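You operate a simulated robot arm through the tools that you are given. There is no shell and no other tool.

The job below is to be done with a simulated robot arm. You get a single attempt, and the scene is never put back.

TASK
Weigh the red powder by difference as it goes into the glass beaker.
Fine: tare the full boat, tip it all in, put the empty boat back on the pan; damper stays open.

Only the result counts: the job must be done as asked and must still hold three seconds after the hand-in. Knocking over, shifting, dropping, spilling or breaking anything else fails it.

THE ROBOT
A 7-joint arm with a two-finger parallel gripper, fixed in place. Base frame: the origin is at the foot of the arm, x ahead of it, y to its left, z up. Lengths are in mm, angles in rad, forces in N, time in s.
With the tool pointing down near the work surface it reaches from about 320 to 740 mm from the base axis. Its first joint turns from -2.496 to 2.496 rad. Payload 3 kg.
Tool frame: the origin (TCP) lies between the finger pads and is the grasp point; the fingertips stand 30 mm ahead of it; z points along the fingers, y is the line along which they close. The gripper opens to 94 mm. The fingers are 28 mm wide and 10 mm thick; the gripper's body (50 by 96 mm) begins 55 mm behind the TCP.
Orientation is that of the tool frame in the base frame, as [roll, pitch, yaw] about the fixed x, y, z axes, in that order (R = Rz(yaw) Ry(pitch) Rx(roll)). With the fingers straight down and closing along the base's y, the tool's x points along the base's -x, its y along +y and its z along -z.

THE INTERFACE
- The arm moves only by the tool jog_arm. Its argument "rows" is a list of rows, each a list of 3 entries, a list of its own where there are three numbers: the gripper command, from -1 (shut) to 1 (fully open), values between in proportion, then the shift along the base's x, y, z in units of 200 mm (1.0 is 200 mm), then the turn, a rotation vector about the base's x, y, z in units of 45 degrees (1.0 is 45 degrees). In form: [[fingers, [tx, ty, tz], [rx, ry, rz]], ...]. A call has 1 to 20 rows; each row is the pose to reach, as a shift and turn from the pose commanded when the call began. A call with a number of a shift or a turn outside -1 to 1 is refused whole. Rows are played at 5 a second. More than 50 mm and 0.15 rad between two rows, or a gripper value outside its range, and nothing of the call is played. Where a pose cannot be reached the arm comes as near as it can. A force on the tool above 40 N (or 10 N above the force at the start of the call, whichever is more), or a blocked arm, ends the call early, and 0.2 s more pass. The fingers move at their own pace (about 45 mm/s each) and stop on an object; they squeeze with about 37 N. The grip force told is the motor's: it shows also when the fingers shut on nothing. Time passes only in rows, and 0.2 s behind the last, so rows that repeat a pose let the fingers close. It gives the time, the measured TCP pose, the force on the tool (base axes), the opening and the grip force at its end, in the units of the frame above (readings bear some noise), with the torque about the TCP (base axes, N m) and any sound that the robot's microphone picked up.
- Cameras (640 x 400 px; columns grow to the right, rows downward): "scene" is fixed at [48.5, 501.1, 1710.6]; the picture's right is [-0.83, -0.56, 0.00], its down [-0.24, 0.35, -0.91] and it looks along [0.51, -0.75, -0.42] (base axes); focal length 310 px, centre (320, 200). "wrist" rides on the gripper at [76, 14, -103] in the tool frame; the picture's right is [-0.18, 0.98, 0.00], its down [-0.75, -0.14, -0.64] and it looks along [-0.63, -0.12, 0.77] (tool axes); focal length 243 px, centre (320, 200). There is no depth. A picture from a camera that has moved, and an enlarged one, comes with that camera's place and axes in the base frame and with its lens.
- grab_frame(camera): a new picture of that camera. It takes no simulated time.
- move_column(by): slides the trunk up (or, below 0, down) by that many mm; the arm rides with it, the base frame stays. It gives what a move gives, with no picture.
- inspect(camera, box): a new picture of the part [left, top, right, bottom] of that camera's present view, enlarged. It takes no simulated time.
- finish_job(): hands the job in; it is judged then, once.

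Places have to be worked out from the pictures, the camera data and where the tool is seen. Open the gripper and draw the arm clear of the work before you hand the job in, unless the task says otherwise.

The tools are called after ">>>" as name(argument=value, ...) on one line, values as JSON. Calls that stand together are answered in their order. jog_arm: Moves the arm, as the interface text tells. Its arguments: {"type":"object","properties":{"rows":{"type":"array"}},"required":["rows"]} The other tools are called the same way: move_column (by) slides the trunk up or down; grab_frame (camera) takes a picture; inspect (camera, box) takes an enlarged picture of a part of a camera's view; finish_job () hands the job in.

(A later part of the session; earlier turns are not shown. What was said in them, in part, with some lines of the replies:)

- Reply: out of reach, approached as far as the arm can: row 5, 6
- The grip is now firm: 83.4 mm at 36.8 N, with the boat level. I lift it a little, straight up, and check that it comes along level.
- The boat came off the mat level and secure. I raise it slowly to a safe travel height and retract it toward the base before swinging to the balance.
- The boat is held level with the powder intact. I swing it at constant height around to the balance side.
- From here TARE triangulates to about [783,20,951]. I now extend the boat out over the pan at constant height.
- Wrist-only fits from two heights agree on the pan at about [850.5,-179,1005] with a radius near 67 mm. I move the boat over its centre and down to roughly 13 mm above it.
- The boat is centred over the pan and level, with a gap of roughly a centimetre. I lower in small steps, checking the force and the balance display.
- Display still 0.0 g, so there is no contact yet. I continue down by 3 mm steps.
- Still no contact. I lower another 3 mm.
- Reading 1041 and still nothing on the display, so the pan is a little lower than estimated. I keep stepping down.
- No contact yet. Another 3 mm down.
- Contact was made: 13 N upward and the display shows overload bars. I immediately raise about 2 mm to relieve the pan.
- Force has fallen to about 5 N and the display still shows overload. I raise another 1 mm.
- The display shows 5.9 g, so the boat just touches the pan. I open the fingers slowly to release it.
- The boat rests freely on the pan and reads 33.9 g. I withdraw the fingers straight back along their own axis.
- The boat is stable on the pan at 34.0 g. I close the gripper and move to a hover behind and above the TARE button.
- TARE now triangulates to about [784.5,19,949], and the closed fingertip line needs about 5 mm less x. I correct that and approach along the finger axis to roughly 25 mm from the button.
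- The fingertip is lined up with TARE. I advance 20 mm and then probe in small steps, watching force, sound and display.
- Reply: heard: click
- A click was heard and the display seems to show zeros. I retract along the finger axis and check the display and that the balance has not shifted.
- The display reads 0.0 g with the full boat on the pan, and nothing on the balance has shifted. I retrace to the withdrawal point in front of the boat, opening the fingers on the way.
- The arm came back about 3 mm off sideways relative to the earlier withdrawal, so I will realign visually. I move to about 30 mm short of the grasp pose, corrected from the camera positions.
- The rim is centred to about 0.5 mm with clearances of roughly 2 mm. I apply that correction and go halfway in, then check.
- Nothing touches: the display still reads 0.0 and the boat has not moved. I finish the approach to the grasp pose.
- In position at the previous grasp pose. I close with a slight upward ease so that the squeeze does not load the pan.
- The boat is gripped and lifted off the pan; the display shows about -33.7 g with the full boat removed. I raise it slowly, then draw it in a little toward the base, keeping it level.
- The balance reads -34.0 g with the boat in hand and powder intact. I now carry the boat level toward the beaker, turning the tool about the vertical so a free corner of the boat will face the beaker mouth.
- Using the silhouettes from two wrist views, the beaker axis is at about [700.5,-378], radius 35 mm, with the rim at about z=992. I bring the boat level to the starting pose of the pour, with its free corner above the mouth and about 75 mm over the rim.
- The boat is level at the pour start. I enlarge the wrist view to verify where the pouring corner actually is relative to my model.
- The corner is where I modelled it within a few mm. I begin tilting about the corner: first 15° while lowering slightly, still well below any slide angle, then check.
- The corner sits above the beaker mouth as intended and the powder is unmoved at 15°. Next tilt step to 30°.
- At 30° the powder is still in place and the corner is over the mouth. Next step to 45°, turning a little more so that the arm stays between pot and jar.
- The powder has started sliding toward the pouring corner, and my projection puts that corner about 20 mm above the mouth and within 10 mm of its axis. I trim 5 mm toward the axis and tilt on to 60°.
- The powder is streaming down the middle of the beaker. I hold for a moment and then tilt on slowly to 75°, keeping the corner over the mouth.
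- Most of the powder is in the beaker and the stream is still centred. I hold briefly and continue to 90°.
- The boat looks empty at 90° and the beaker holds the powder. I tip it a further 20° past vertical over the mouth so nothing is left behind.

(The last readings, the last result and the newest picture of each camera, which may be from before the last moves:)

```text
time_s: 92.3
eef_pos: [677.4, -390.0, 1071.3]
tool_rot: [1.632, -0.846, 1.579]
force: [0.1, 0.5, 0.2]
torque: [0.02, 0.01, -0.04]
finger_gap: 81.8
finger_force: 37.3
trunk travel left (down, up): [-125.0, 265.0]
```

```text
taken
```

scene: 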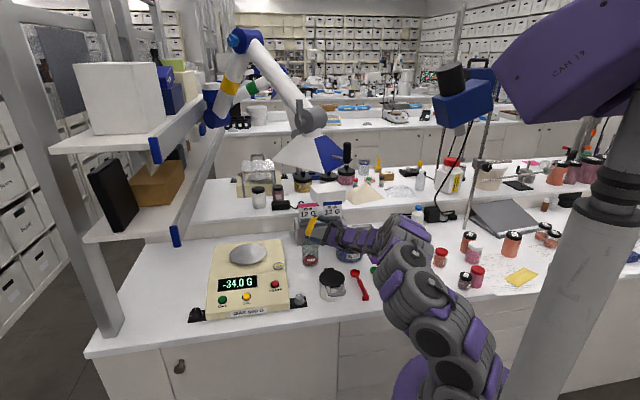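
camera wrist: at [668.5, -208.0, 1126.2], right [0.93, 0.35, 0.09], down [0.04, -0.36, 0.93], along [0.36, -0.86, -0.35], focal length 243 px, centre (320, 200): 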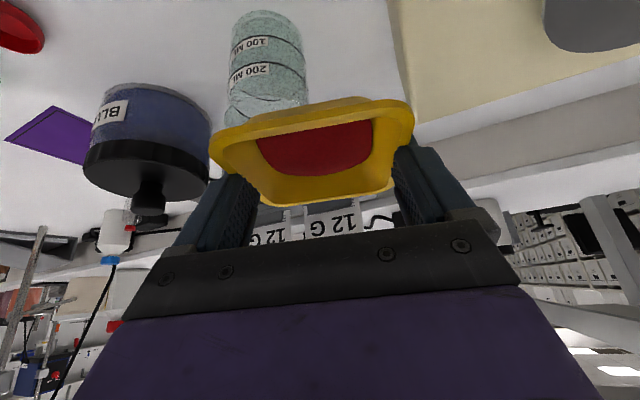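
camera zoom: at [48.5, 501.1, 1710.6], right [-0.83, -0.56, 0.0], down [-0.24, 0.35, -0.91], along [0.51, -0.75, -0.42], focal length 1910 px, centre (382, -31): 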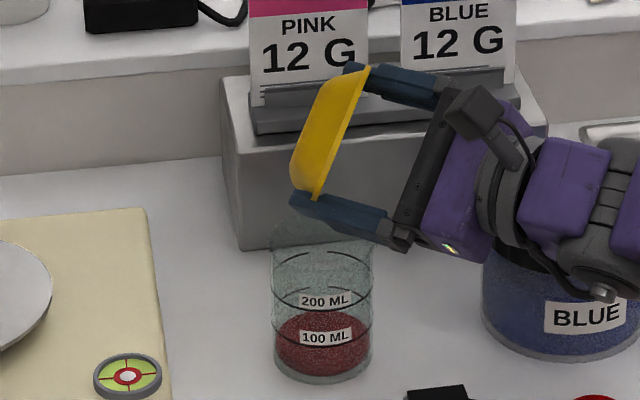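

The boat is empty, the beaker holds the powder and nothing has spilled outside. I untilt by exactly reversing the rotations, raised 20 mm for clearance.

>>> jog_arm(rows=[[0.7, [0.018, 0.008, 0.05], [-0.037, 0.081, 0.004]], [0.7, [0.036, 0.016, 0.1], [-0.074, 0.162, 0.009]], [0.7, [0.054, 0.024, 0.1], [-0.111, 0.243, 0.013]], [0.7, [0.072, 0.032, 0.1], [-0.147, 0.324, 0.018]], [0.7, [0.0895, 0.0395, 0.1], [-0.1843, 0.4044, 0.022]]])

>>> jog_arm(rows=[[0.7, [0.017, 0.009, 0], [-0.038, 0.074, 0.028]], [0.7, [0.034, 0.019, 0], [-0.077, 0.148, 0.055]], [0.7, [0.05, 0.028, 0], [-0.115, 0.222, 0.083]], [0.7, [0.067, 0.0375, 0], [-0.1539, 0.2957, 0.1111]]])

>>> jog_arm(rows=[[0.7, [0.014, 0.012, -0.004], [-0.045, 0.07, 0.028]], [0.7, [0.029, 0.024, -0.008], [-0.09, 0.14, 0.055]], [0.7, [0.043, 0.035, -0.011], [-0.134, 0.211, 0.083]], [0.7, [0.0575, 0.047, -0.015], [-0.1791, 0.2811, 0.1111]]])

>>> jog_arm(rows=[[0.7, [0.0075, 0.022, -0.0025], [-0.054, 0.064, 0.055]], [0.7, [0.015, 0.045, -0.005], [-0.107, 0.128, 0.111]], [0.7, [0.022, 0.067, -0.008], [-0.161, 0.191, 0.167]], [0.7, [0.03, 0.0895, -0.01], [-0.2143, 0.2553, 0.2222]]])

>>> grab_frame(camera="wrist")

>>> inspect(camera="scene", box=[250, 205, 380, 310])

```text
time_s: 93.5
eef_pos: [696.4, -382.0, 1090.1]
tool_rot: [2.042, -0.663, 1.314]
force: [-0.3, 0.1, 0.4]
torque: [-0.01, 0.0, 0.02]
finger_gap: 81.9
finger_force: 37.4
trunk travel left (down, up): [-125.0, 265.0]
```

```text
time_s: 94.5
eef_pos: [709.4, -375.6, 1091.0]
tool_rot: [2.269, -0.478, 1.278]
force: [-0.3, 0.3, 0.3]
torque: [0.02, -0.02, -0.02]
finger_gap: 82.1
finger_force: 37.0
trunk travel left (down, up): [-125.0, 265.0]
```

```text
time_s: 95.5
eef_pos: [720.7, -365.1, 1088.1]
tool_rot: [2.455, -0.283, 1.297]
force: [0.0, 1.2, -0.2]
torque: [0.01, 0.0, 0.01]
finger_gap: 81.7
finger_force: 36.4
trunk travel left (down, up): [-125.0, 265.0]
```

```text
time_s: 96.5
eef_pos: [723.7, -347.4, 1085.8]
tool_rot: [2.62, -0.079, 1.443]
force: [0.2, -0.6, 0.0]
torque: [-0.02, 0.02, 0.01]
finger_gap: 81.7
finger_force: 37.6
trunk travel left (down, up): [-125.0, 265.0]
```

```text
taken
camera wrist: at [695.3, -275.3, 1185.3], right [0.82, -0.33, 0.47], down [-0.54, -0.73, 0.42], along [0.2, -0.6, -0.77], focal length 243 px, centre (320, 200)
```

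wrist: 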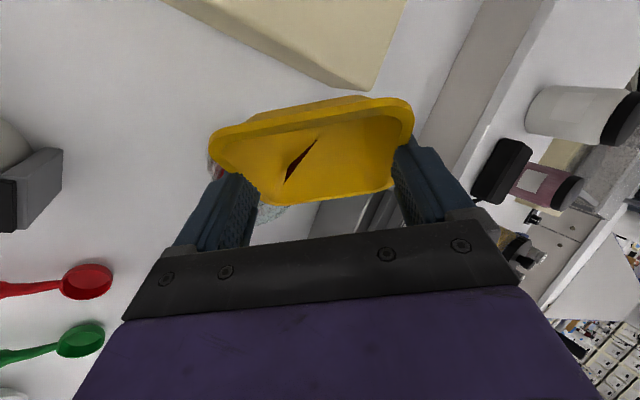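

```text
3.81 times, centred on (315, 258) of scene
camera zoom: at [48.5, 501.1, 1710.6], right [-0.83, -0.56, 0.0], down [-0.24, 0.35, -0.91], along [0.51, -0.75, -0.42], focal length 1182 px, centre (339, -19)
```

zoom: 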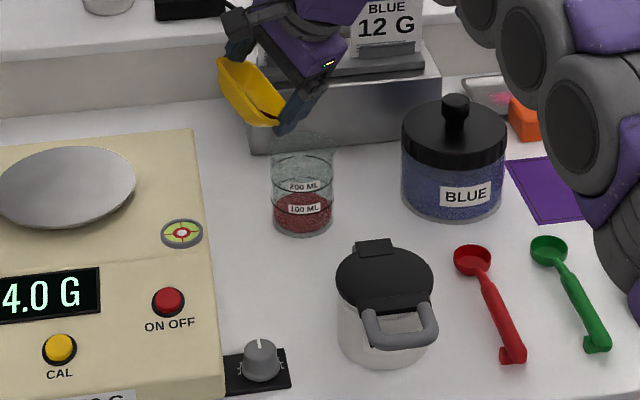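

A small dark-red sliver shows inside the boat. I enlarge to see how much residue is left.

>>> inspect(camera="wrist", box=[200, 80, 430, 220])

>>> inspect(camera="scene", box=[290, 205, 325, 240])

```text
2.78 times, centred on (315, 150) of wrist
camera zoom: at [695.3, -275.3, 1185.3], right [0.82, -0.33, 0.47], down [-0.54, -0.73, 0.42], along [0.2, -0.6, -0.77], focal length 675 px, centre (334, 339)
```

zoom: 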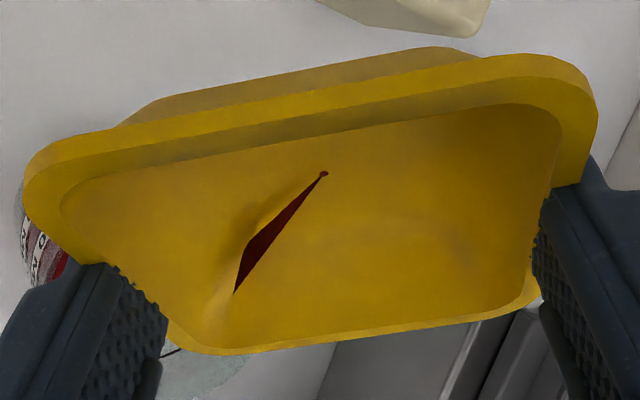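

```text
11.43 times, centred on (308, 222) of scene
camera zoom: at [48.5, 501.1, 1710.6], right [-0.83, -0.56, 0.0], down [-0.24, 0.35, -0.91], along [0.51, -0.75, -0.42], focal length 3547 px, centre (463, -57)
```

zoom: 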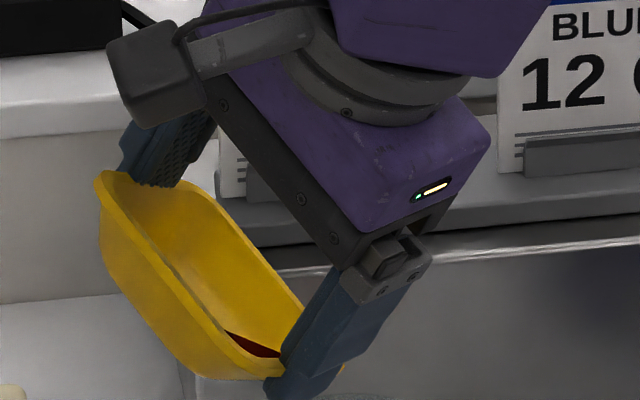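

A little residue remains in the corner crease, so the boat is not fully emptied. I tip it back over the mouth in the same way, this time steeper and for longer.

>>> jog_arm(rows=[[0.7, [-0.0075, -0.022, -0.01], [0.054, -0.064, -0.055]], [0.7, [-0.015, -0.045, -0.02], [0.107, -0.128, -0.111]], [0.7, [-0.022, -0.067, -0.03], [0.161, -0.191, -0.167]], [0.7, [-0.03, -0.0895, -0.04], [0.2143, -0.2553, -0.2222]]])

>>> jog_arm(rows=[[0.7, [-0.014, -0.012, 0.0], [0.045, -0.07, -0.028]], [0.7, [-0.029, -0.024, 0.0], [0.09, -0.14, -0.055]], [0.7, [-0.043, -0.035, 0.0], [0.134, -0.211, -0.083]], [0.7, [-0.0575, -0.047, 0.0], [0.1791, -0.2811, -0.1111]]])

>>> jog_arm(rows=[[0.7, [-0.017, -0.009, 0], [0.038, -0.074, -0.028]], [0.7, [-0.034, -0.019, 0], [0.077, -0.148, -0.055]], [0.7, [-0.05, -0.028, 0], [0.115, -0.222, -0.083]], [0.7, [-0.067, -0.0375, 0], [0.1539, -0.2957, -0.1111]]])

>>> jog_arm(rows=[[0.7, [-0.022, -0.01, 0], [0.046, -0.101, -0.006]], [0.7, [-0.045, -0.02, 0], [0.092, -0.202, -0.011]], [0.7, [-0.067, -0.03, 0], [0.138, -0.303, -0.017]], [0.7, [-0.0895, -0.0395, 0], [0.1843, -0.4044, -0.022]]])

>>> inspect(camera="wrist", box=[180, 80, 440, 230])

>>> inspect(camera="scene", box=[270, 205, 350, 270])

```text
time_s: 97.5
eef_pos: [721.2, -366.5, 1077.8]
tool_rot: [2.455, -0.285, 1.297]
force: [0.0, 0.4, 0.1]
torque: [-0.02, -0.01, 0.02]
finger_gap: 81.9
finger_force: 36.8
trunk travel left (down, up): [-125.0, 265.0]
```

```text
time_s: 98.5
eef_pos: [710.1, -373.8, 1077.7]
tool_rot: [2.266, -0.482, 1.28]
force: [-0.2, 0.5, -0.6]
torque: [-0.02, 0.01, 0.02]
finger_gap: 81.9
finger_force: 36.7
trunk travel left (down, up): [-125.0, 265.0]
```

```text
time_s: 99.5
eef_pos: [696.2, -381.0, 1078.3]
tool_rot: [2.038, -0.662, 1.316]
force: [0.2, -0.4, -0.4]
torque: [0.02, 0.0, 0.03]
finger_gap: 82.0
finger_force: 37.2
trunk travel left (down, up): [-125.0, 265.0]
```

```text
time_s: 100.5
eef_pos: [677.4, -391.0, 1078.7]
tool_rot: [1.629, -0.846, 1.581]
force: [-0.5, 0.0, -0.4]
torque: [-0.02, -0.02, -0.02]
finger_gap: 81.9
finger_force: 36.6
trunk travel left (down, up): [-125.0, 265.0]
```

```text
2.46 times, centred on (310, 155) of wrist
camera zoom: at [576.7, -356.8, 1146.7], right [0.07, -0.86, 0.51], down [-0.64, -0.43, -0.63], along [0.76, -0.29, -0.58], focal length 597 px, centre (345, 311)
```

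zoom: 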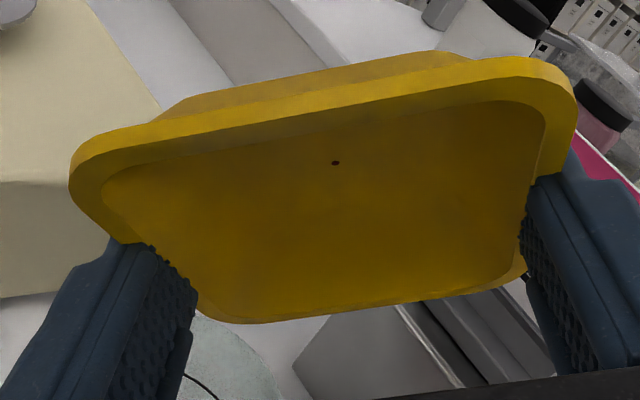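

```text
6.15 times, centred on (310, 238) of scene
camera zoom: at [48.5, 501.1, 1710.6], right [-0.83, -0.56, 0.0], down [-0.24, 0.35, -0.91], along [0.51, -0.75, -0.42], focal length 1910 px, centre (382, -31)
```

zoom: 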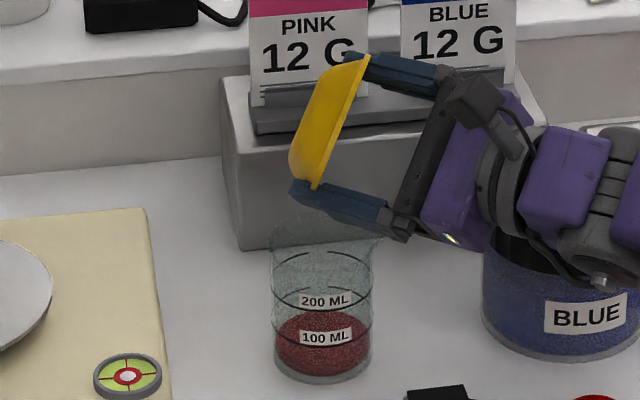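

Back at 110°. I tip further to 125° and hold several seconds with a small vertical jiggle to shed the last grains.

>>> jog_arm(rows=[[0.7, [-0.02, -0.009, -0.01], [0.045, -0.101, 0]], [0.7, [-0.04, -0.018, -0.02], [0.09, -0.203, 0]], [0.7, [-0.058, -0.026, -0.03], [0.1356, -0.3045, 0]], [0.7, [-0.058, -0.026, -0.03], [0.1356, -0.3045, 0]], [0.7, [-0.058, -0.026, -0.03], [0.1356, -0.3045, 0]], [0.7, [-0.058, -0.026, -0.03], [0.1356, -0.3045, 0]], [0.7, [-0.058, -0.026, -0.015], [0.1356, -0.3045, 0]], [0.7, [-0.058, -0.026, -0.03], [0.1356, -0.3045, 0]], [0.7, [-0.058, -0.026, -0.015], [0.1356, -0.3045, 0]], [0.7, [-0.058, -0.026, -0.03], [0.1356, -0.3045, 0]], [0.7, [-0.058, -0.026, -0.015], [0.1356, -0.3045, 0]], [0.7, [-0.058, -0.026, -0.03], [0.1356, -0.3045, 0]], [0.7, [-0.058, -0.026, -0.03], [0.1356, -0.3045, 0]], [0.7, [-0.058, -0.026, -0.03], [0.1356, -0.3045, 0]], [0.7, [-0.058, -0.026, -0.03], [0.1356, -0.3045, 0]], [0.7, [-0.058, -0.026, -0.03], [0.1356, -0.3045, 0]], [0.7, [-0.058, -0.026, -0.03], [0.1356, -0.3045, 0]], [0.7, [-0.058, -0.026, -0.03], [0.1356, -0.3045, 0]]])

>>> inspect(camera="wrist", box=[180, 80, 440, 230])

>>> inspect(camera="scene", box=[270, 205, 350, 270])

>>> grab_frame(camera="scene")

```text
time_s: 104.3
eef_pos: [667.6, -395.5, 1072.7]
tool_rot: [1.233, -0.915, 1.888]
force: [-0.2, 0.3, 0.8]
torque: [0.04, 0.0, 0.0]
finger_gap: 82.0
finger_force: 36.8
trunk travel left (down, up): [-125.0, 265.0]
```

```text
2.46 times, centred on (310, 155) of wrist
camera zoom: at [551.1, -367.9, 1118.2], right [-0.04, -0.91, 0.42], down [-0.47, -0.35, -0.81], along [0.88, -0.23, -0.41], focal length 597 px, centre (345, 311)
```

zoom: 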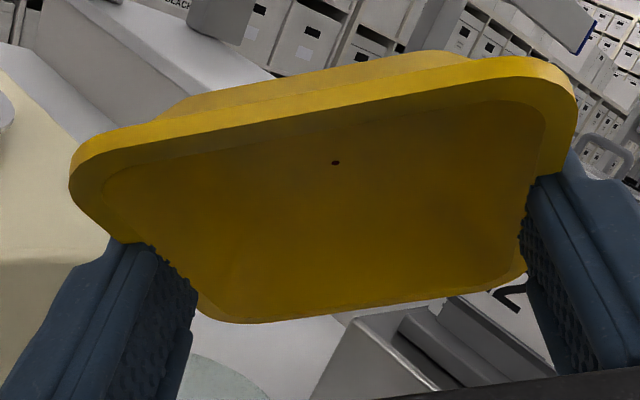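

```text
6.15 times, centred on (310, 238) of scene
camera zoom: at [48.5, 501.1, 1710.6], right [-0.83, -0.56, 0.0], down [-0.24, 0.35, -0.91], along [0.51, -0.75, -0.42], focal length 1910 px, centre (382, -31)
```

zoom: 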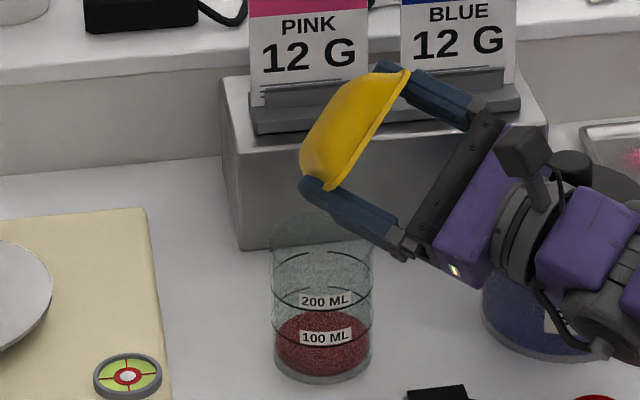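

```text
taken
```

scene: 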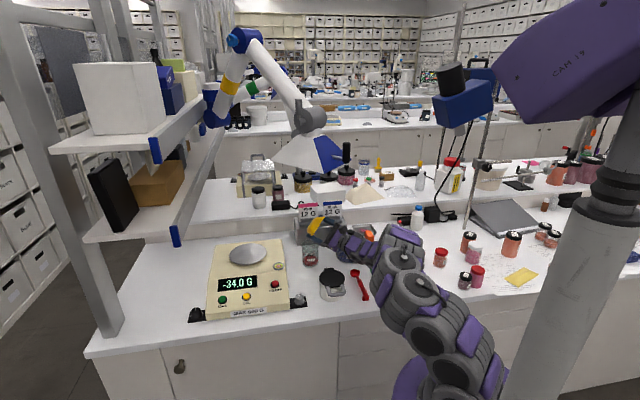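

No powder is visible at 125°. I reverse the tilt again with extra height and check the boat's inside on the way back.

>>> jog_arm(rows=[[0.7, [0.02, 0.009, 0.03], [-0.045, 0.101, 0]], [0.7, [0.04, 0.018, 0.06], [-0.09, 0.203, 0]], [0.7, [0.058, 0.026, 0.08], [-0.1356, 0.3045, 0]]])

>>> jog_arm(rows=[[0.7, [0.022, 0.01, 0], [-0.046, 0.101, 0.006]], [0.7, [0.045, 0.02, 0], [-0.092, 0.202, 0.011]], [0.7, [0.067, 0.03, 0], [-0.138, 0.303, 0.017]], [0.7, [0.0895, 0.0395, 0], [-0.1843, 0.4044, 0.022]]])

>>> jog_arm(rows=[[0.7, [0.017, 0.009, 0], [-0.038, 0.074, 0.028]], [0.7, [0.034, 0.019, 0], [-0.077, 0.148, 0.055]], [0.7, [0.05, 0.028, 0], [-0.115, 0.222, 0.083]], [0.7, [0.067, 0.0375, 0], [-0.1539, 0.2957, 0.1111]]])

>>> inspect(camera="wrist", box=[200, 80, 430, 220])

>>> jog_arm(rows=[[0.7, [0.014, 0.012, -0.004], [-0.045, 0.07, 0.028]], [0.7, [0.029, 0.024, -0.008], [-0.09, 0.14, 0.055]], [0.7, [0.043, 0.035, -0.011], [-0.134, 0.211, 0.083]], [0.7, [0.0575, 0.047, -0.015], [-0.1791, 0.2811, 0.1111]]])

>>> inspect(camera="wrist", box=[200, 80, 430, 220])

```text
time_s: 105.1
eef_pos: [679.5, -388.9, 1088.2]
tool_rot: [1.634, -0.846, 1.579]
force: [0.9, -0.6, -0.8]
torque: [-0.02, 0.02, 0.0]
finger_gap: 81.8
finger_force: 37.2
trunk travel left (down, up): [-125.0, 265.0]
```

```text
time_s: 106.1
eef_pos: [697.2, -382.2, 1087.5]
tool_rot: [2.042, -0.66, 1.314]
force: [-0.4, -0.5, 0.0]
torque: [0.06, 0.0, 0.02]
finger_gap: 81.7
finger_force: 37.1
trunk travel left (down, up): [-125.0, 265.0]
```

```text
time_s: 107.1
eef_pos: [710.6, -376.1, 1088.3]
tool_rot: [2.268, -0.48, 1.279]
force: [0.4, -0.7, 0.0]
torque: [0.01, 0.01, 0.02]
finger_gap: 81.9
finger_force: 37.2
trunk travel left (down, up): [-125.0, 265.0]
```

```text
2.78 times, centred on (315, 150) of wrist
camera zoom: at [653.4, -324.4, 1189.6], right [0.46, -0.67, 0.58], down [-0.79, -0.61, -0.08], along [0.41, -0.43, -0.81], focal length 675 px, centre (334, 339)
```

zoom: 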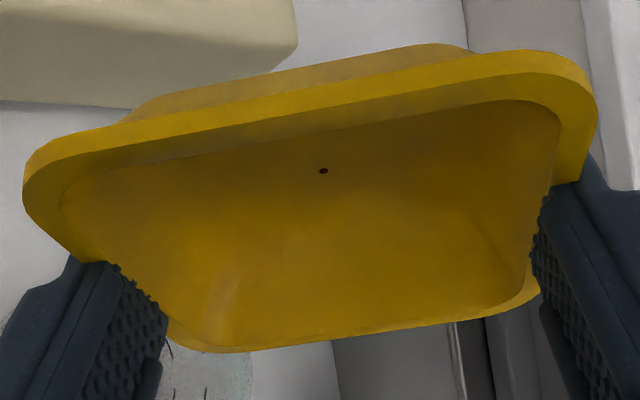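

```text
time_s: 108.1
eef_pos: [720.2, -365.8, 1084.8]
tool_rot: [2.453, -0.284, 1.296]
force: [0.5, 0.2, 0.2]
torque: [-0.03, -0.01, 0.03]
finger_gap: 81.8
finger_force: 37.0
trunk travel left (down, up): [-125.0, 265.0]
```

```text
2.78 times, centred on (315, 150) of wrist
camera zoom: at [682.7, -304.1, 1188.5], right [0.64, -0.54, 0.55], down [-0.72, -0.67, 0.18], along [0.27, -0.51, -0.82], focal length 675 px, centre (334, 339)
```

zoom: 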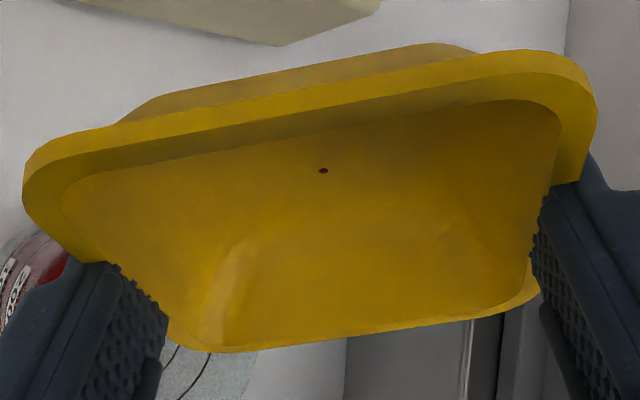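

At 60° there is now no powder visible apart from a dot that stays the same in every pose. I continue to 45° to compare with before.

>>> jog_arm(rows=[[0.7, [0.0075, 0.022, -0.0025], [-0.054, 0.064, 0.055]], [0.7, [0.015, 0.045, -0.005], [-0.107, 0.128, 0.111]], [0.7, [0.022, 0.067, -0.008], [-0.161, 0.191, 0.167]], [0.7, [0.03, 0.0895, -0.01], [-0.2143, 0.2553, 0.2222]]])

>>> inspect(camera="wrist", box=[200, 80, 430, 220])

```text
time_s: 109.1
eef_pos: [726.7, -347.3, 1083.2]
tool_rot: [2.62, -0.079, 1.444]
force: [-0.6, 0.6, -0.1]
torque: [0.01, -0.01, -0.02]
finger_gap: 81.8
finger_force: 36.7
trunk travel left (down, up): [-125.0, 265.0]
```

```text
2.78 times, centred on (315, 150) of wrist
camera zoom: at [697.8, -274.5, 1182.5], right [0.82, -0.33, 0.47], down [-0.54, -0.73, 0.43], along [0.2, -0.6, -0.77], focal length 675 px, centre (334, 339)
```

zoom: 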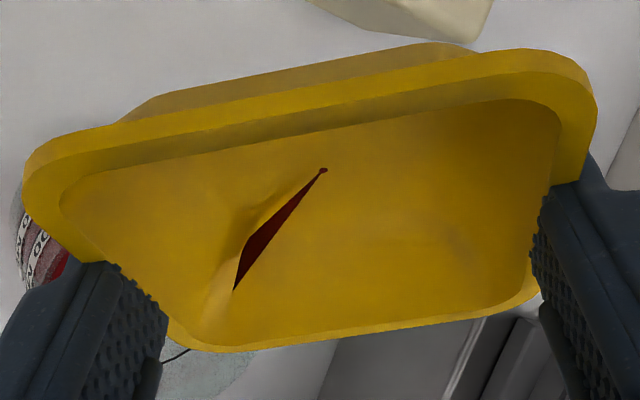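

The sliver looks the same as before the long tip, so it is a trace film rather than powder that can still flow. I bring the boat back to level.

>>> jog_arm(rows=[[0.7, [-0.0045, 0.0195, 0.01], [-0.066, 0.051, 0.083]], [0.7, [-0.009, 0.039, 0.02], [-0.132, 0.101, 0.167]], [0.7, [-0.013, 0.058, 0.03], [-0.198, 0.152, 0.25]], [0.7, [-0.0175, 0.0775, 0.03], [-0.2645, 0.2029, 0.3333]]])

>>> jog_arm(rows=[[0.7, [-0.0055, 0.017, 0.01], [-0.1, 0.049, 0.056]], [0.7, [-0.011, 0.033, 0.02], [-0.2, 0.098, 0.111]], [0.7, [-0.0165, 0.05, 0.03], [-0.299, 0.1474, 0.1667]]])

>>> jog_arm(rows=[[0.7, [-0.01, 0.008, 0.02], [-0.105, 0.036, 0.056]], [0.7, [-0.021, 0.017, 0.04], [-0.21, 0.071, 0.111]], [0.7, [-0.031, 0.025, 0.05], [-0.3156, 0.1071, 0.1667]], [0.7, [-0.031, 0.025, 0.05], [-0.3156, 0.1071, 0.1667]]])

>>> grab_frame(camera="wrist")

>>> inspect(camera="wrist", box=[200, 80, 430, 220])

>>> inspect(camera="scene", box=[250, 205, 380, 310])

```text
time_s: 110.1
eef_pos: [723.6, -329.6, 1089.0]
tool_rot: [2.781, 0.128, 1.715]
force: [0.4, -0.4, -0.3]
torque: [0.03, 0.0, 0.02]
finger_gap: 81.8
finger_force: 37.0
trunk travel left (down, up): [-125.0, 265.0]
```

```text
time_s: 110.9
eef_pos: [720.4, -320.4, 1096.8]
tool_rot: [2.946, 0.333, 1.883]
force: [0.1, -0.6, -0.5]
torque: [0.05, 0.0, -0.01]
finger_gap: 81.8
finger_force: 37.2
trunk travel left (down, up): [-125.0, 265.0]
```

```text
time_s: 111.9
eef_pos: [713.8, -315.8, 1105.3]
tool_rot: [3.141, 0.523, 2.095]
force: [-0.1, -0.2, -0.1]
torque: [0.01, -0.02, -0.01]
finger_gap: 81.9
finger_force: 36.8
trunk travel left (down, up): [-125.0, 265.0]
```

```text
taken
camera wrist: at [668.3, -207.8, 1153.7], right [0.93, 0.35, 0.09], down [0.04, -0.36, 0.93], along [0.36, -0.86, -0.35], focal length 243 px, centre (320, 200)
```

wrist: 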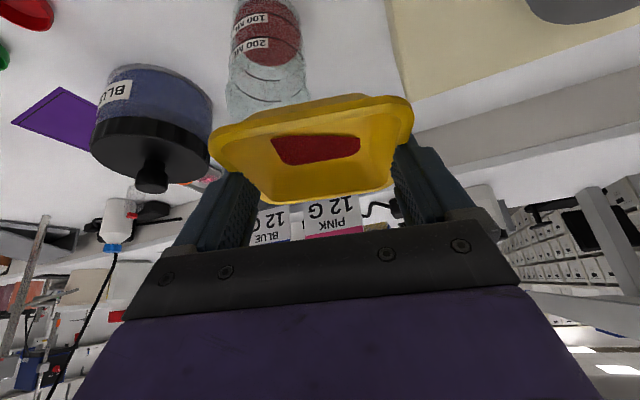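

```text
2.78 times, centred on (315, 150) of wrist
camera zoom: at [668.3, -207.8, 1153.7], right [0.93, 0.35, 0.09], down [0.04, -0.36, 0.93], along [0.36, -0.86, -0.35], focal length 675 px, centre (334, 339)
```

zoom: 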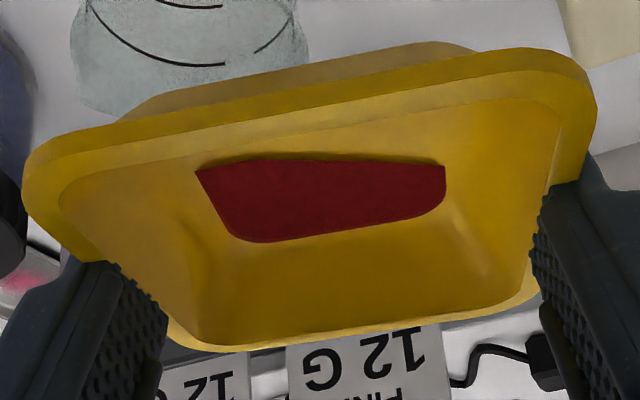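

```text
3.81 times, centred on (315, 258) of scene
camera zoom: at [48.5, 501.1, 1710.6], right [-0.83, -0.56, 0.0], down [-0.24, 0.35, -0.91], along [0.51, -0.75, -0.42], focal length 1182 px, centre (339, -19)
```

zoom: 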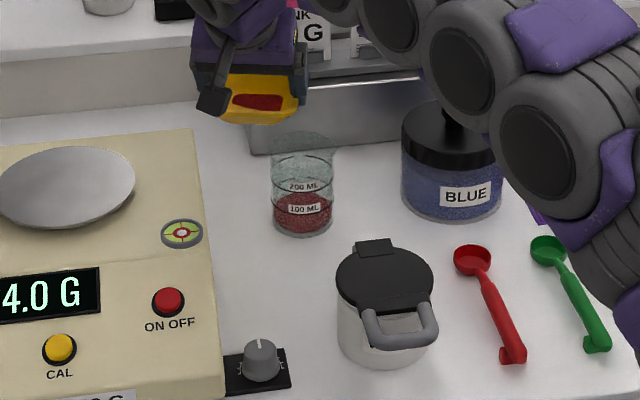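

At level a thin red film shows on the boat's floor. I enlarge it strongly to judge whether it is a real layer or just a trace.

>>> inspect(camera="wrist", box=[260, 125, 370, 175])

>>> inspect(camera="scene", box=[288, 220, 318, 240])

>>> inspect(camera="scene", box=[298, 236, 322, 268])

```text
5.82 times, centred on (315, 150) of wrist
camera zoom: at [668.3, -207.8, 1153.7], right [0.93, 0.35, 0.09], down [0.04, -0.36, 0.93], along [0.36, -0.86, -0.35], focal length 1412 px, centre (349, 491)
```

zoom: 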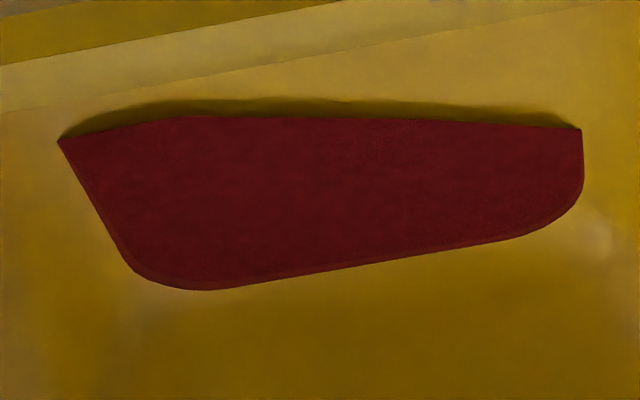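

```text
16.00 times, centred on (303, 230) of scene
camera zoom: at [48.5, 501.1, 1710.6], right [-0.83, -0.56, 0.0], down [-0.24, 0.35, -0.91], along [0.51, -0.75, -0.42], focal length 4966 px, centre (592, -280)
```

zoom: 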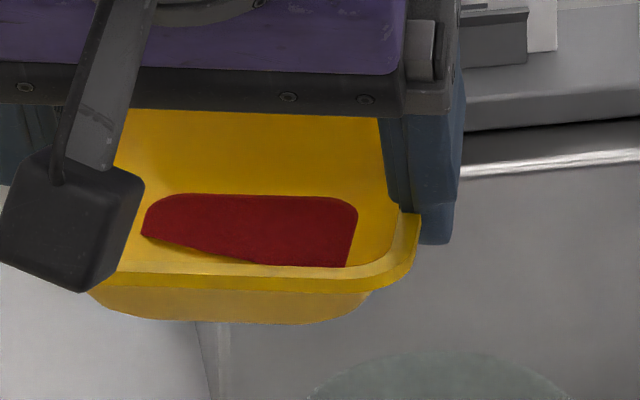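

```text
12.50 times, centred on (310, 252) of scene
camera zoom: at [48.5, 501.1, 1710.6], right [-0.83, -0.56, 0.0], down [-0.24, 0.35, -0.91], along [0.51, -0.75, -0.42], focal length 3880 px, centre (445, -450)
```

zoom: 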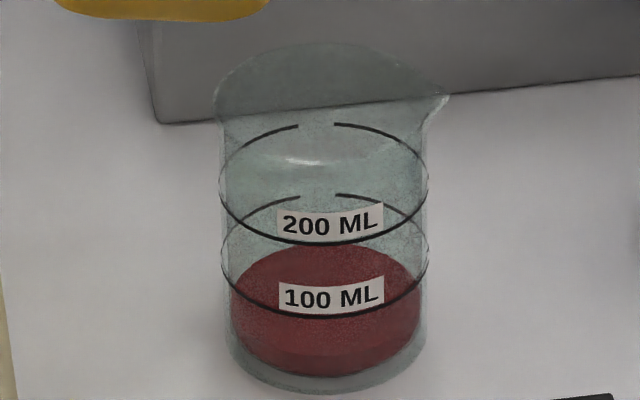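

The patch is a thin plane hovering at floor level with no real depth, and at 60° and steeper nothing was there; the beaker holds the red powder. I carry the empty boat back along the reverse path toward the pan.

>>> jog_arm(rows=[[0.7, [0.014, 0.038, 0.01], [0, 0, 0.05]], [0.7, [0.043, 0.115, 0.02], [0, 0, 0.16]], [0.7, [0.072, 0.19, 0.03], [0, 0, 0.27]], [0.7, [0.1, 0.27, 0.03], [0, 0, 0.38]], [0.7, [0.13, 0.345, 0.03], [0, 0, 0.48]], [0.7, [0.144, 0.3835, 0.03], [0, 0, 0.534]]])

>>> jog_arm(rows=[[0.7, [0.02, 0.0375, 0], [0, 0, 0.05]], [0.7, [0.06, 0.1125, 0], [0, 0, 0.16]], [0.7, [0.1, 0.1875, 0], [0, 0, 0.27]], [0.7, [0.14, 0.2625, 0], [0, 0, 0.38]], [0.7, [0.18, 0.3375, 0], [0, 0, 0.48]], [0.7, [0.2, 0.375, 0], [0, 0, 0.537]], [0.7, [0.2, 0.375, 0], [0, 0, 0.537]]])

>>> grab_frame(camera="wrist")

>>> inspect(camera="scene", box=[195, 215, 325, 320])

```text
time_s: 113.3
eef_pos: [743.5, -239.3, 1111.5]
tool_rot: [3.141, 0.524, 2.515]
force: [-0.1, 0.0, 0.1]
torque: [0.0, -0.01, -0.01]
finger_gap: 82.0
finger_force: 37.0
trunk travel left (down, up): [-125.0, 265.0]
```

```text
time_s: 114.9
eef_pos: [782.1, -163.7, 1110.5]
tool_rot: [3.139, 0.526, 2.935]
force: [0.3, 0.2, -0.2]
torque: [0.04, 0.02, -0.01]
finger_gap: 81.9
finger_force: 37.9
trunk travel left (down, up): [-125.0, 265.0]
```

```text
taken
camera wrist: at [671.2, -126.8, 1159.8], right [0.36, 0.93, 0.09], down [0.29, -0.21, 0.93], along [0.89, -0.3, -0.35], focal length 243 px, centre (320, 200)
```

wrist: 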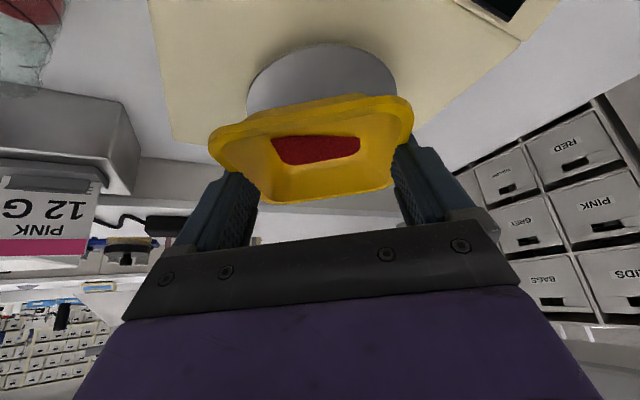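

```text
3.81 times, centred on (260, 268) of scene
camera zoom: at [48.5, 501.1, 1710.6], right [-0.83, -0.56, 0.0], down [-0.24, 0.35, -0.91], along [0.51, -0.75, -0.42], focal length 1182 px, centre (549, -57)
```

zoom: 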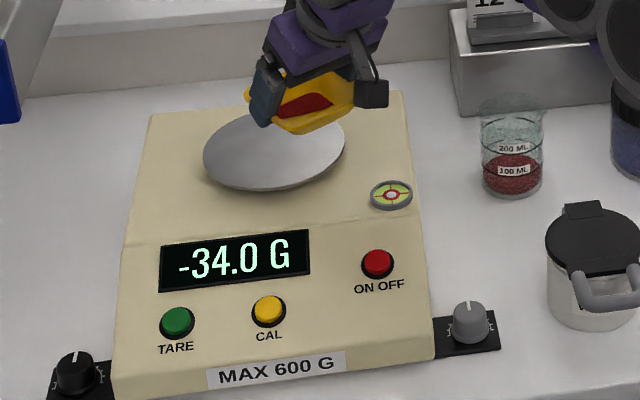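

The powder sits in the beaker and the balance still reads -34.0 g with the pan empty. I extend over the pan and come down to about 7 mm above the earlier contact height.

>>> jog_arm(rows=[[0.7, [0.05, -0.01, -0.005], [0, 0, 0]], [0.7, [0.15, -0.031, -0.02], [0, 0, 0]], [0.7, [0.25, -0.051, -0.06], [0, 0, 0]], [0.7, [0.31, -0.064, -0.12], [0, 0, 0]], [0.7, [0.3195, -0.0655, -0.2], [0, 0, 0]], [0.7, [0.3195, -0.0655, -0.27], [0, 0, 0]], [0.7, [0.3195, -0.0655, -0.31], [0, 0, 0]], [0.7, [0.3195, -0.0655, -0.324], [0, 0, 0]], [0.7, [0.3195, -0.0655, -0.324], [0, 0, 0]]])

>>> inspect(camera="wrist", box=[180, 0, 460, 220])

>>> inspect(camera="scene", box=[205, 235, 285, 295])

```text
time_s: 116.9
eef_pos: [846.7, -176.9, 1047.1]
tool_rot: [3.14, 0.524, 2.935]
force: [0.2, 0.5, -0.1]
torque: [-0.01, -0.01, 0.02]
finger_gap: 82.0
finger_force: 36.7
trunk travel left (down, up): [-125.0, 265.0]
```

```text
1.82 times, centred on (320, 110) of wrist
camera zoom: at [735.4, -140.7, 1095.6], right [0.36, 0.93, 0.09], down [0.3, -0.21, 0.93], along [0.89, -0.3, -0.35], focal length 441 px, centre (320, 364)
```

zoom: 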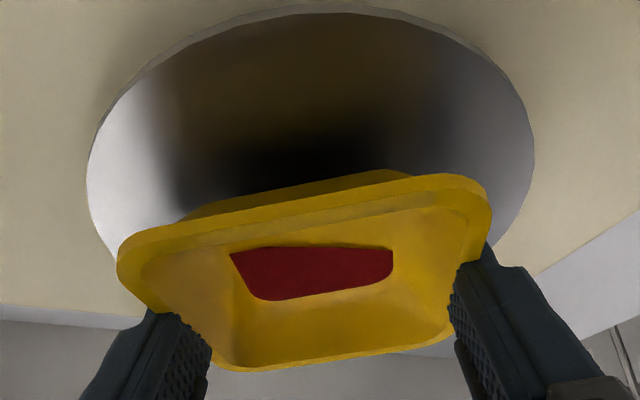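

```text
6.67 times, centred on (245, 265) of scene
camera zoom: at [48.5, 501.1, 1710.6], right [-0.83, -0.56, 0.0], down [-0.24, 0.35, -0.91], along [0.51, -0.75, -0.42], focal length 2069 px, centre (820, -233)
```

zoom: 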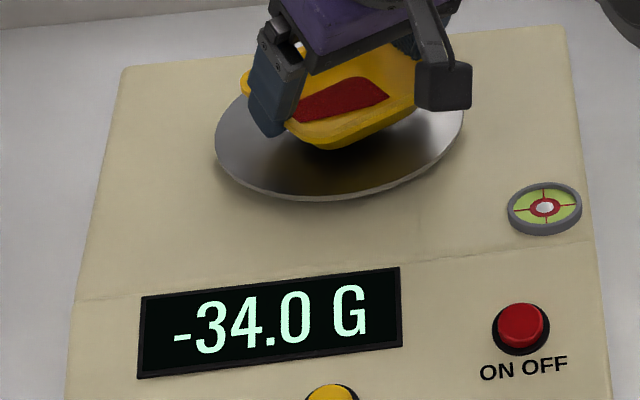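

The boat hangs a few mm above the pan with the display steady at -34.0 g. I lower 5 mm and then in 1 mm steps until the display starts to move.

>>> jog_arm(rows=[[0.7, [0, 0, -0.01], [0, 0, 0]], [0.7, [0, 0, -0.02], [0, 0, 0]], [0.7, [0, 0, -0.025], [0, 0, 0]], [0.7, [0, 0, -0.025], [0, 0, 0]]])

>>> inspect(camera="scene", box=[205, 235, 285, 295])

```text
time_s: 117.9
eef_pos: [846.7, -177.1, 1042.4]
tool_rot: [3.14, 0.525, 2.936]
force: [-0.5, -1.1, 0.7]
torque: [0.0, 0.04, 0.01]
finger_gap: 82.0
finger_force: 36.8
trunk travel left (down, up): [-125.0, 265.0]
```

```text
6.67 times, centred on (245, 265) of scene
camera zoom: at [48.5, 501.1, 1710.6], right [-0.83, -0.56, 0.0], down [-0.24, 0.35, -0.91], along [0.51, -0.75, -0.42], focal length 2069 px, centre (820, -233)
```

zoom: 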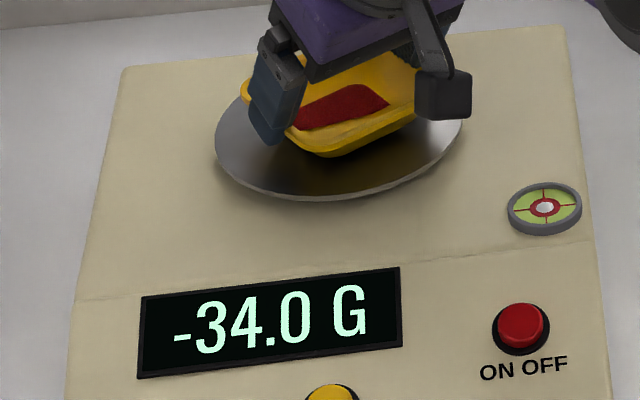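

I take a strong enlargement of the boat's inside from the scene camera before setting it down.

>>> inspect(camera="scene", box=[234, 240, 262, 258])

>>> inspect(camera="wrist", box=[230, 100, 410, 190])

```text
16.00 times, centred on (248, 249) of scene
camera zoom: at [48.5, 501.1, 1710.6], right [-0.83, -0.56, 0.0], down [-0.24, 0.35, -0.91], along [0.51, -0.75, -0.42], focal length 4966 px, centre (1472, -584)
```

zoom: 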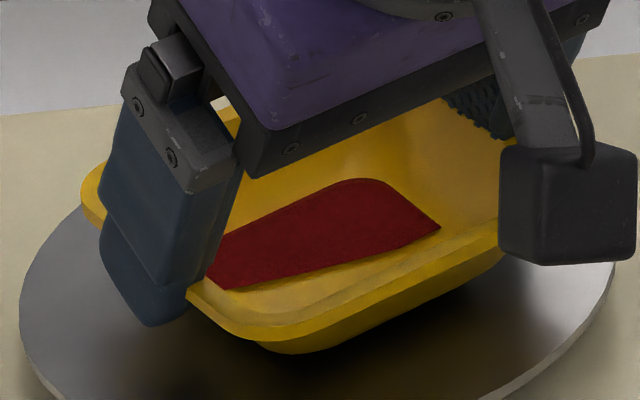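

```text
3.56 times, centred on (320, 145) of wrist
camera zoom: at [735.5, -140.1, 1090.3], right [0.36, 0.93, 0.09], down [0.3, -0.21, 0.93], along [0.89, -0.3, -0.35], focal length 863 px, centre (320, 396)
```

zoom: 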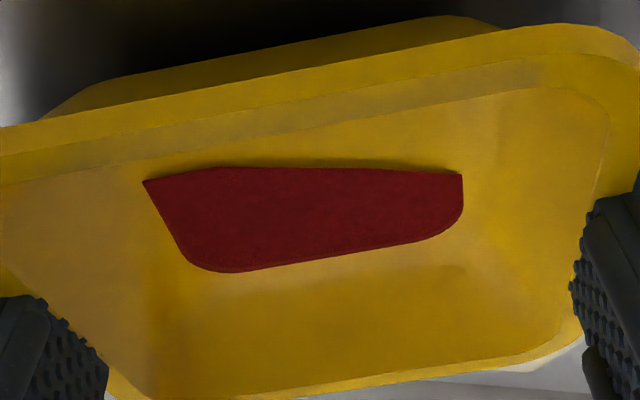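

The patch's edge runs exactly through the floor centre dot, so it is the drawn surface of an essentially zero fill rather than a real heap. I continue lowering in 1 mm steps.

>>> jog_arm(rows=[[0.7, [0, 0, -0.005], [0, 0, 0]], [0.7, [0, 0, -0.005], [0, 0, 0]]])

>>> inspect(camera="scene", box=[205, 235, 285, 295])

```text
time_s: 118.5
eef_pos: [847.3, -178.8, 1041.0]
tool_rot: [3.14, 0.523, 2.935]
force: [-0.8, 0.8, -0.1]
torque: [0.01, 0.01, 0.03]
finger_gap: 81.9
finger_force: 36.9
trunk travel left (down, up): [-125.0, 265.0]
```

```text
6.67 times, centred on (245, 265) of scene
camera zoom: at [48.5, 501.1, 1710.6], right [-0.83, -0.56, 0.0], down [-0.24, 0.35, -0.91], along [0.51, -0.75, -0.42], focal length 2069 px, centre (820, -233)
```

zoom: 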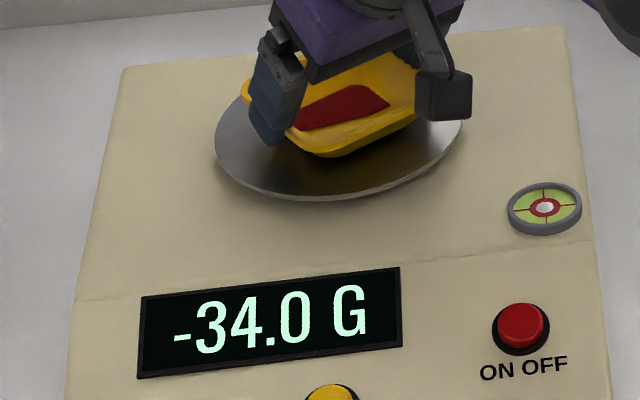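

No contact yet. Another 1 mm down.

>>> jog_arm(rows=[[0.7, [0, 0, -0.005], [0, 0, 0]], [0.7, [0, 0, -0.005], [0, 0, 0]]])

>>> inspect(camera="scene", box=[205, 235, 285, 295])

```text
time_s: 119.1
eef_pos: [846.3, -177.6, 1040.3]
tool_rot: [3.138, 0.523, 2.935]
force: [-0.3, -0.6, 1.6]
torque: [0.07, -0.02, 0.03]
finger_gap: 82.0
finger_force: 37.3
trunk travel left (down, up): [-125.0, 265.0]
```

```text
6.67 times, centred on (245, 265) of scene
camera zoom: at [48.5, 501.1, 1710.6], right [-0.83, -0.56, 0.0], down [-0.24, 0.35, -0.91], along [0.51, -0.75, -0.42], focal length 2069 px, centre (820, -233)
```

zoom: 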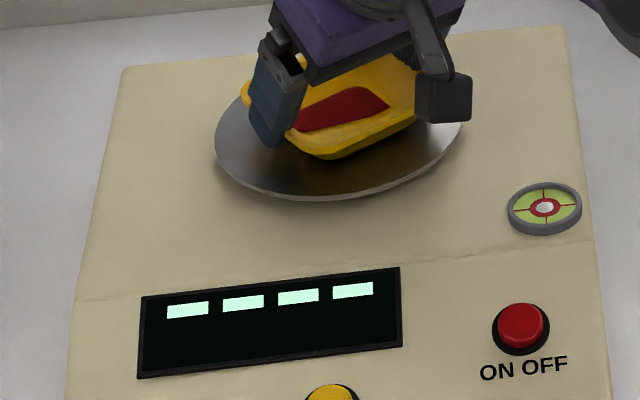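

Contact: the display shows the bars again. I ease up 0.5 mm before releasing.

>>> jog_arm(rows=[[0.7, [0, 0, 0.0025], [0, 0, 0]], [0.7, [0, 0, 0.0025], [0, 0, 0]], [0.7, [0, 0, 0.0025], [0, 0, 0]]])

>>> inspect(camera="scene", box=[205, 235, 285, 295])

```text
time_s: 119.9
eef_pos: [846.5, -177.9, 1039.3]
tool_rot: [3.14, 0.525, 2.936]
force: [0.1, 0.1, 1.1]
torque: [0.01, 0.0, 0.03]
finger_gap: 81.9
finger_force: 37.4
trunk travel left (down, up): [-125.0, 265.0]
```

```text
6.67 times, centred on (245, 265) of scene
camera zoom: at [48.5, 501.1, 1710.6], right [-0.83, -0.56, 0.0], down [-0.24, 0.35, -0.91], along [0.51, -0.75, -0.42], focal length 2069 px, centre (820, -233)
```

zoom: 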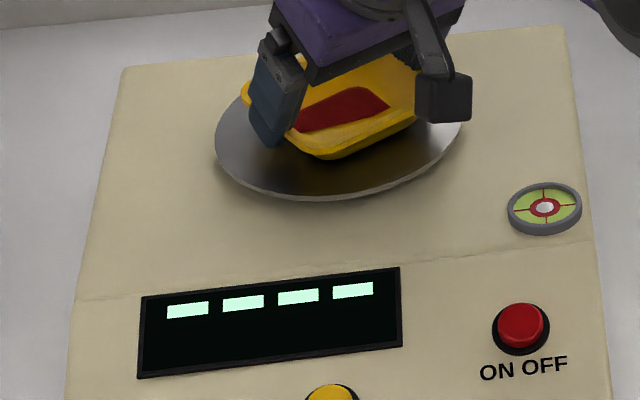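

Force is only about 1 N now, so the boat is resting on the pan. I release slowly.

>>> jog_arm(rows=[[0.74, [0, 0, 0], [0, 0, 0]], [0.78, [0, 0, 0], [0, 0, 0]], [0.82, [0, 0, 0], [0, 0, 0]], [0.86, [0, 0, 0], [0, 0, 0]], [0.9, [0, 0, 0], [0, 0, 0]], [0.95, [0, 0, 0], [0, 0, 0]], [1.0, [0, 0, 0], [0, 0, 0]], [1.0, [0, 0, 0], [0, 0, 0]], [1.0, [0, 0, 0], [0, 0, 0]]])

>>> inspect(camera="scene", box=[205, 235, 285, 295])

>>> inspect(camera="wrist", box=[180, 40, 460, 220])

```text
time_s: 121.9
eef_pos: [846.7, -177.8, 1039.5]
tool_rot: [3.139, 0.524, 2.936]
force: [0.4, -0.1, 0.5]
torque: [0.0, -0.01, 0.01]
finger_gap: 94.2
finger_force: 0.0
trunk travel left (down, up): [-125.0, 265.0]
```

```text
6.67 times, centred on (245, 265) of scene
camera zoom: at [48.5, 501.1, 1710.6], right [-0.83, -0.56, 0.0], down [-0.24, 0.35, -0.91], along [0.51, -0.75, -0.42], focal length 2069 px, centre (820, -233)
```

zoom: 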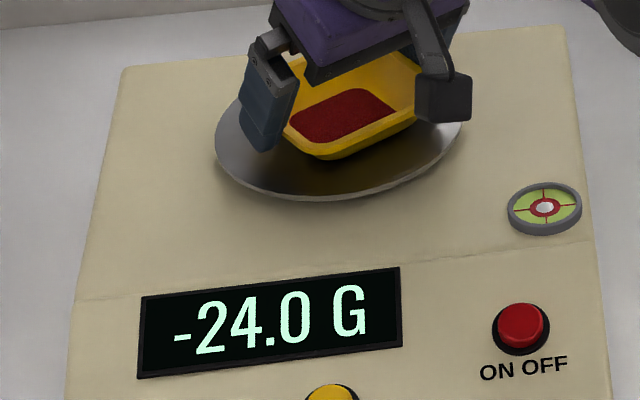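

```text
2.22 times, centred on (320, 130) of wrist
camera zoom: at [735.8, -140.3, 1088.5], right [0.36, 0.93, 0.09], down [0.3, -0.21, 0.93], along [0.89, -0.3, -0.35], focal length 539 px, centre (320, 356)
```

zoom: 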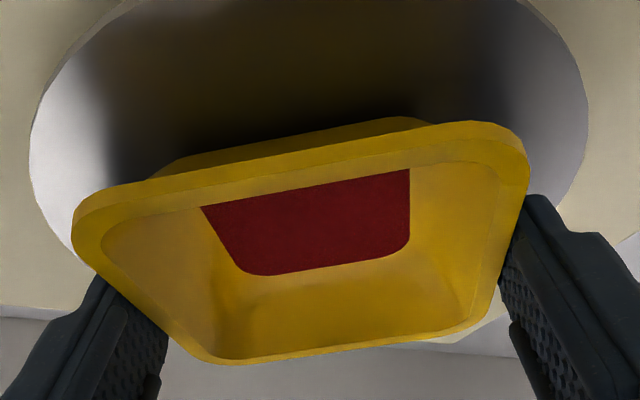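

The display reads -24.0 g: 24 g went into the beaker and the 10 g boat is back on the pan, so the red film is only a drawing of an empty fill. I withdraw the fingers straight back along their axis.

>>> jog_arm(rows=[[1, [-0.0122, 0.0026, 0.0217], [0, 0, 0]], [1, [-0.0367, 0.0077, 0.065], [0, 0, 0]], [1, [-0.0734, 0.0153, 0.13], [0, 0, 0]], [1, [-0.122, 0.0255, 0.2165], [0, 0, 0]], [1, [-0.196, 0.041, 0.346], [0, 0, 0]], [1, [-0.245, 0.051, 0.433], [0, 0, 0]], [1, [-0.245, 0.051, 0.433], [0, 0, 0]]])

>>> inspect(camera="scene", box=[195, 225, 325, 320])

>>> grab_frame(camera="wrist")

```text
time_s: 123.5
eef_pos: [796.3, -166.8, 1125.7]
tool_rot: [-3.141, 0.523, 2.936]
force: [0.2, -0.9, -0.4]
torque: [-0.03, 0.01, -0.03]
finger_gap: 93.9
finger_force: 0.1
trunk travel left (down, up): [-125.0, 265.0]
```

```text
4.21 times, centred on (260, 272) of scene
camera zoom: at [48.5, 501.1, 1710.6], right [-0.83, -0.56, 0.0], down [-0.24, 0.35, -0.91], along [0.51, -0.75, -0.42], focal length 1307 px, centre (573, -105)
```

zoom: 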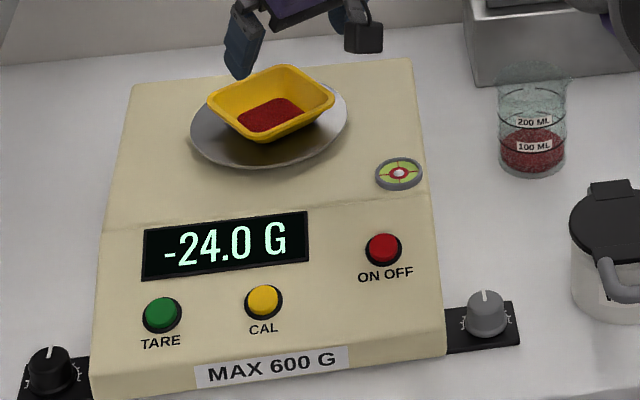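

```text
taken
camera wrist: at [685.7, -129.4, 1174.9], right [0.36, 0.93, 0.09], down [0.3, -0.21, 0.93], along [0.89, -0.31, -0.35], focal length 243 px, centre (320, 200)
```

wrist: 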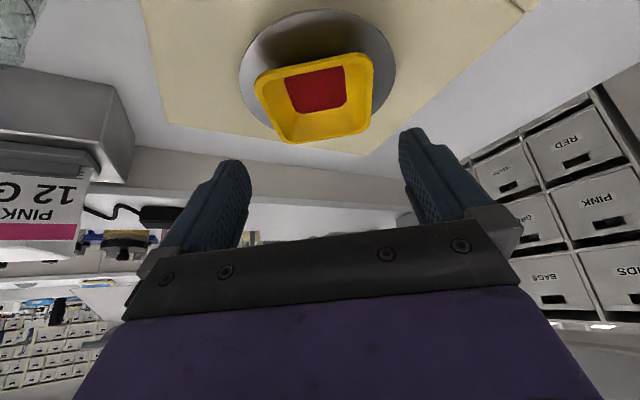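

Everything is in place: boat on the pan, -24.0 g displayed, powder in the beaker, and both side knobs and all other items untouched. I draw the arm well clear with the gripper open.

>>> jog_arm(rows=[[1, [-0.1, 0.02, 0.1], [0, 0, 0]], [1, [-0.3, 0.06, 0.2], [0, 0, 0]], [1, [-0.5, 0.1, 0.3], [0, 0, 0]], [1, [-0.7, 0.14, 0.4], [0, 0, 0]], [1, [-0.9, 0.18, 0.5], [0, 0, 0]], [1, [-0.95, 0.19, 0.55], [0, 0, 0]], [1, [-0.95, 0.19, 0.55], [0, 0, 0]]])

>>> grab_frame(camera="scene")

>>> inspect(camera="scene", box=[195, 225, 325, 320])

>>> inspect(camera="scene", box=[290, 200, 450, 310])

```text
time_s: 125.1
eef_pos: [607.5, -129.9, 1235.8]
tool_rot: [-3.141, 0.525, 2.935]
force: [0.4, -0.2, 0.6]
torque: [-0.01, 0.02, -0.01]
finger_gap: 93.9
finger_force: 0.1
trunk travel left (down, up): [-125.0, 265.0]
```

```text
taken
```

scene: 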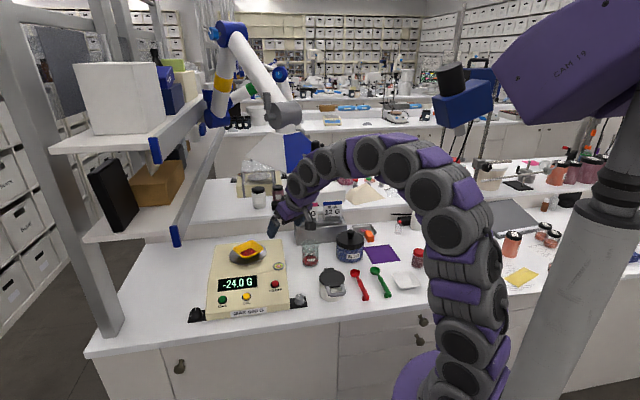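

```text
4.21 times, centred on (260, 272) of scene
camera zoom: at [48.5, 501.1, 1710.6], right [-0.83, -0.56, 0.0], down [-0.24, 0.35, -0.91], along [0.51, -0.75, -0.42], focal length 1307 px, centre (573, -105)
```

zoom: 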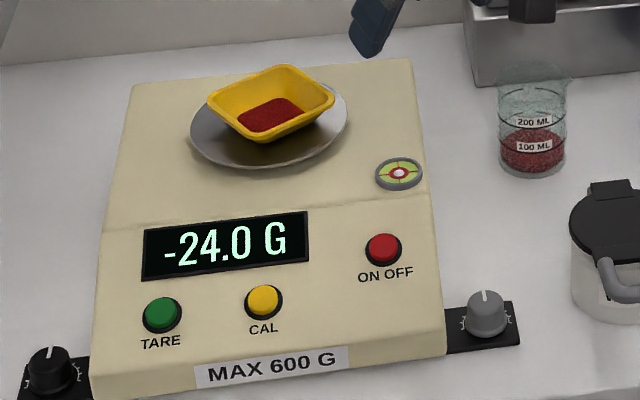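

```text
3.64 times, centred on (370, 255) of scene
camera zoom: at [48.5, 501.1, 1710.6], right [-0.83, -0.56, 0.0], down [-0.24, 0.35, -0.91], along [0.51, -0.75, -0.42], focal length 1129 px, centre (138, 0)
```

zoom: 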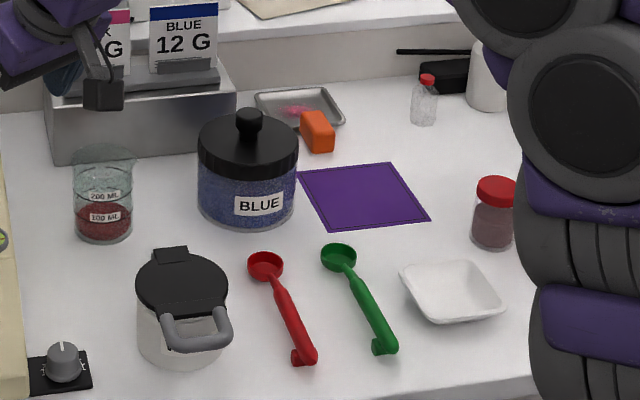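

The final check shows the boat steady on the pan at -24.0 g and the powder in the beaker. Nothing is spilled or shifted, the damper and knobs are untouched, and the arm is clear with the gripper open. I hand the job in.

>>> finish_job()

```text
The job is handed in.
```

The red powder is in the glass beaker, weighed by difference as 24.0 g. The job has been handed in, and I have not seen the judged result.

- **Tare:** the full boat read 34.0 g on the pan. I pressed TARE, heard the click and saw the display go to 0.0 g.
- **Pour:** I tipped the boat over one corner into the beaker, then tipped it a second time, steeper and for longer. I saw no powder outside the beaker.
- **Empty boat:** it is back on the pan and the display holds at -24.0 g.
- **Damper:** I did not touch it or the two side knobs, and nothing else on the bench looks shifted.

- **Possible trace in the boat:** the picture still shows a thin red patch on its floor when it is level. At 60° and steeper only a tiny dot showed, and the second tip did not change the patch. I took it as a trace or a drawing effect and did not tip again.
- **Display bars on set-down:** each time I set the boat down, the display briefly showed bars. The first time I was pressing with about 13 N, which is over the balance's 600 g limit. It read normally again both times.

The arm is drawn clear with the gripper open.
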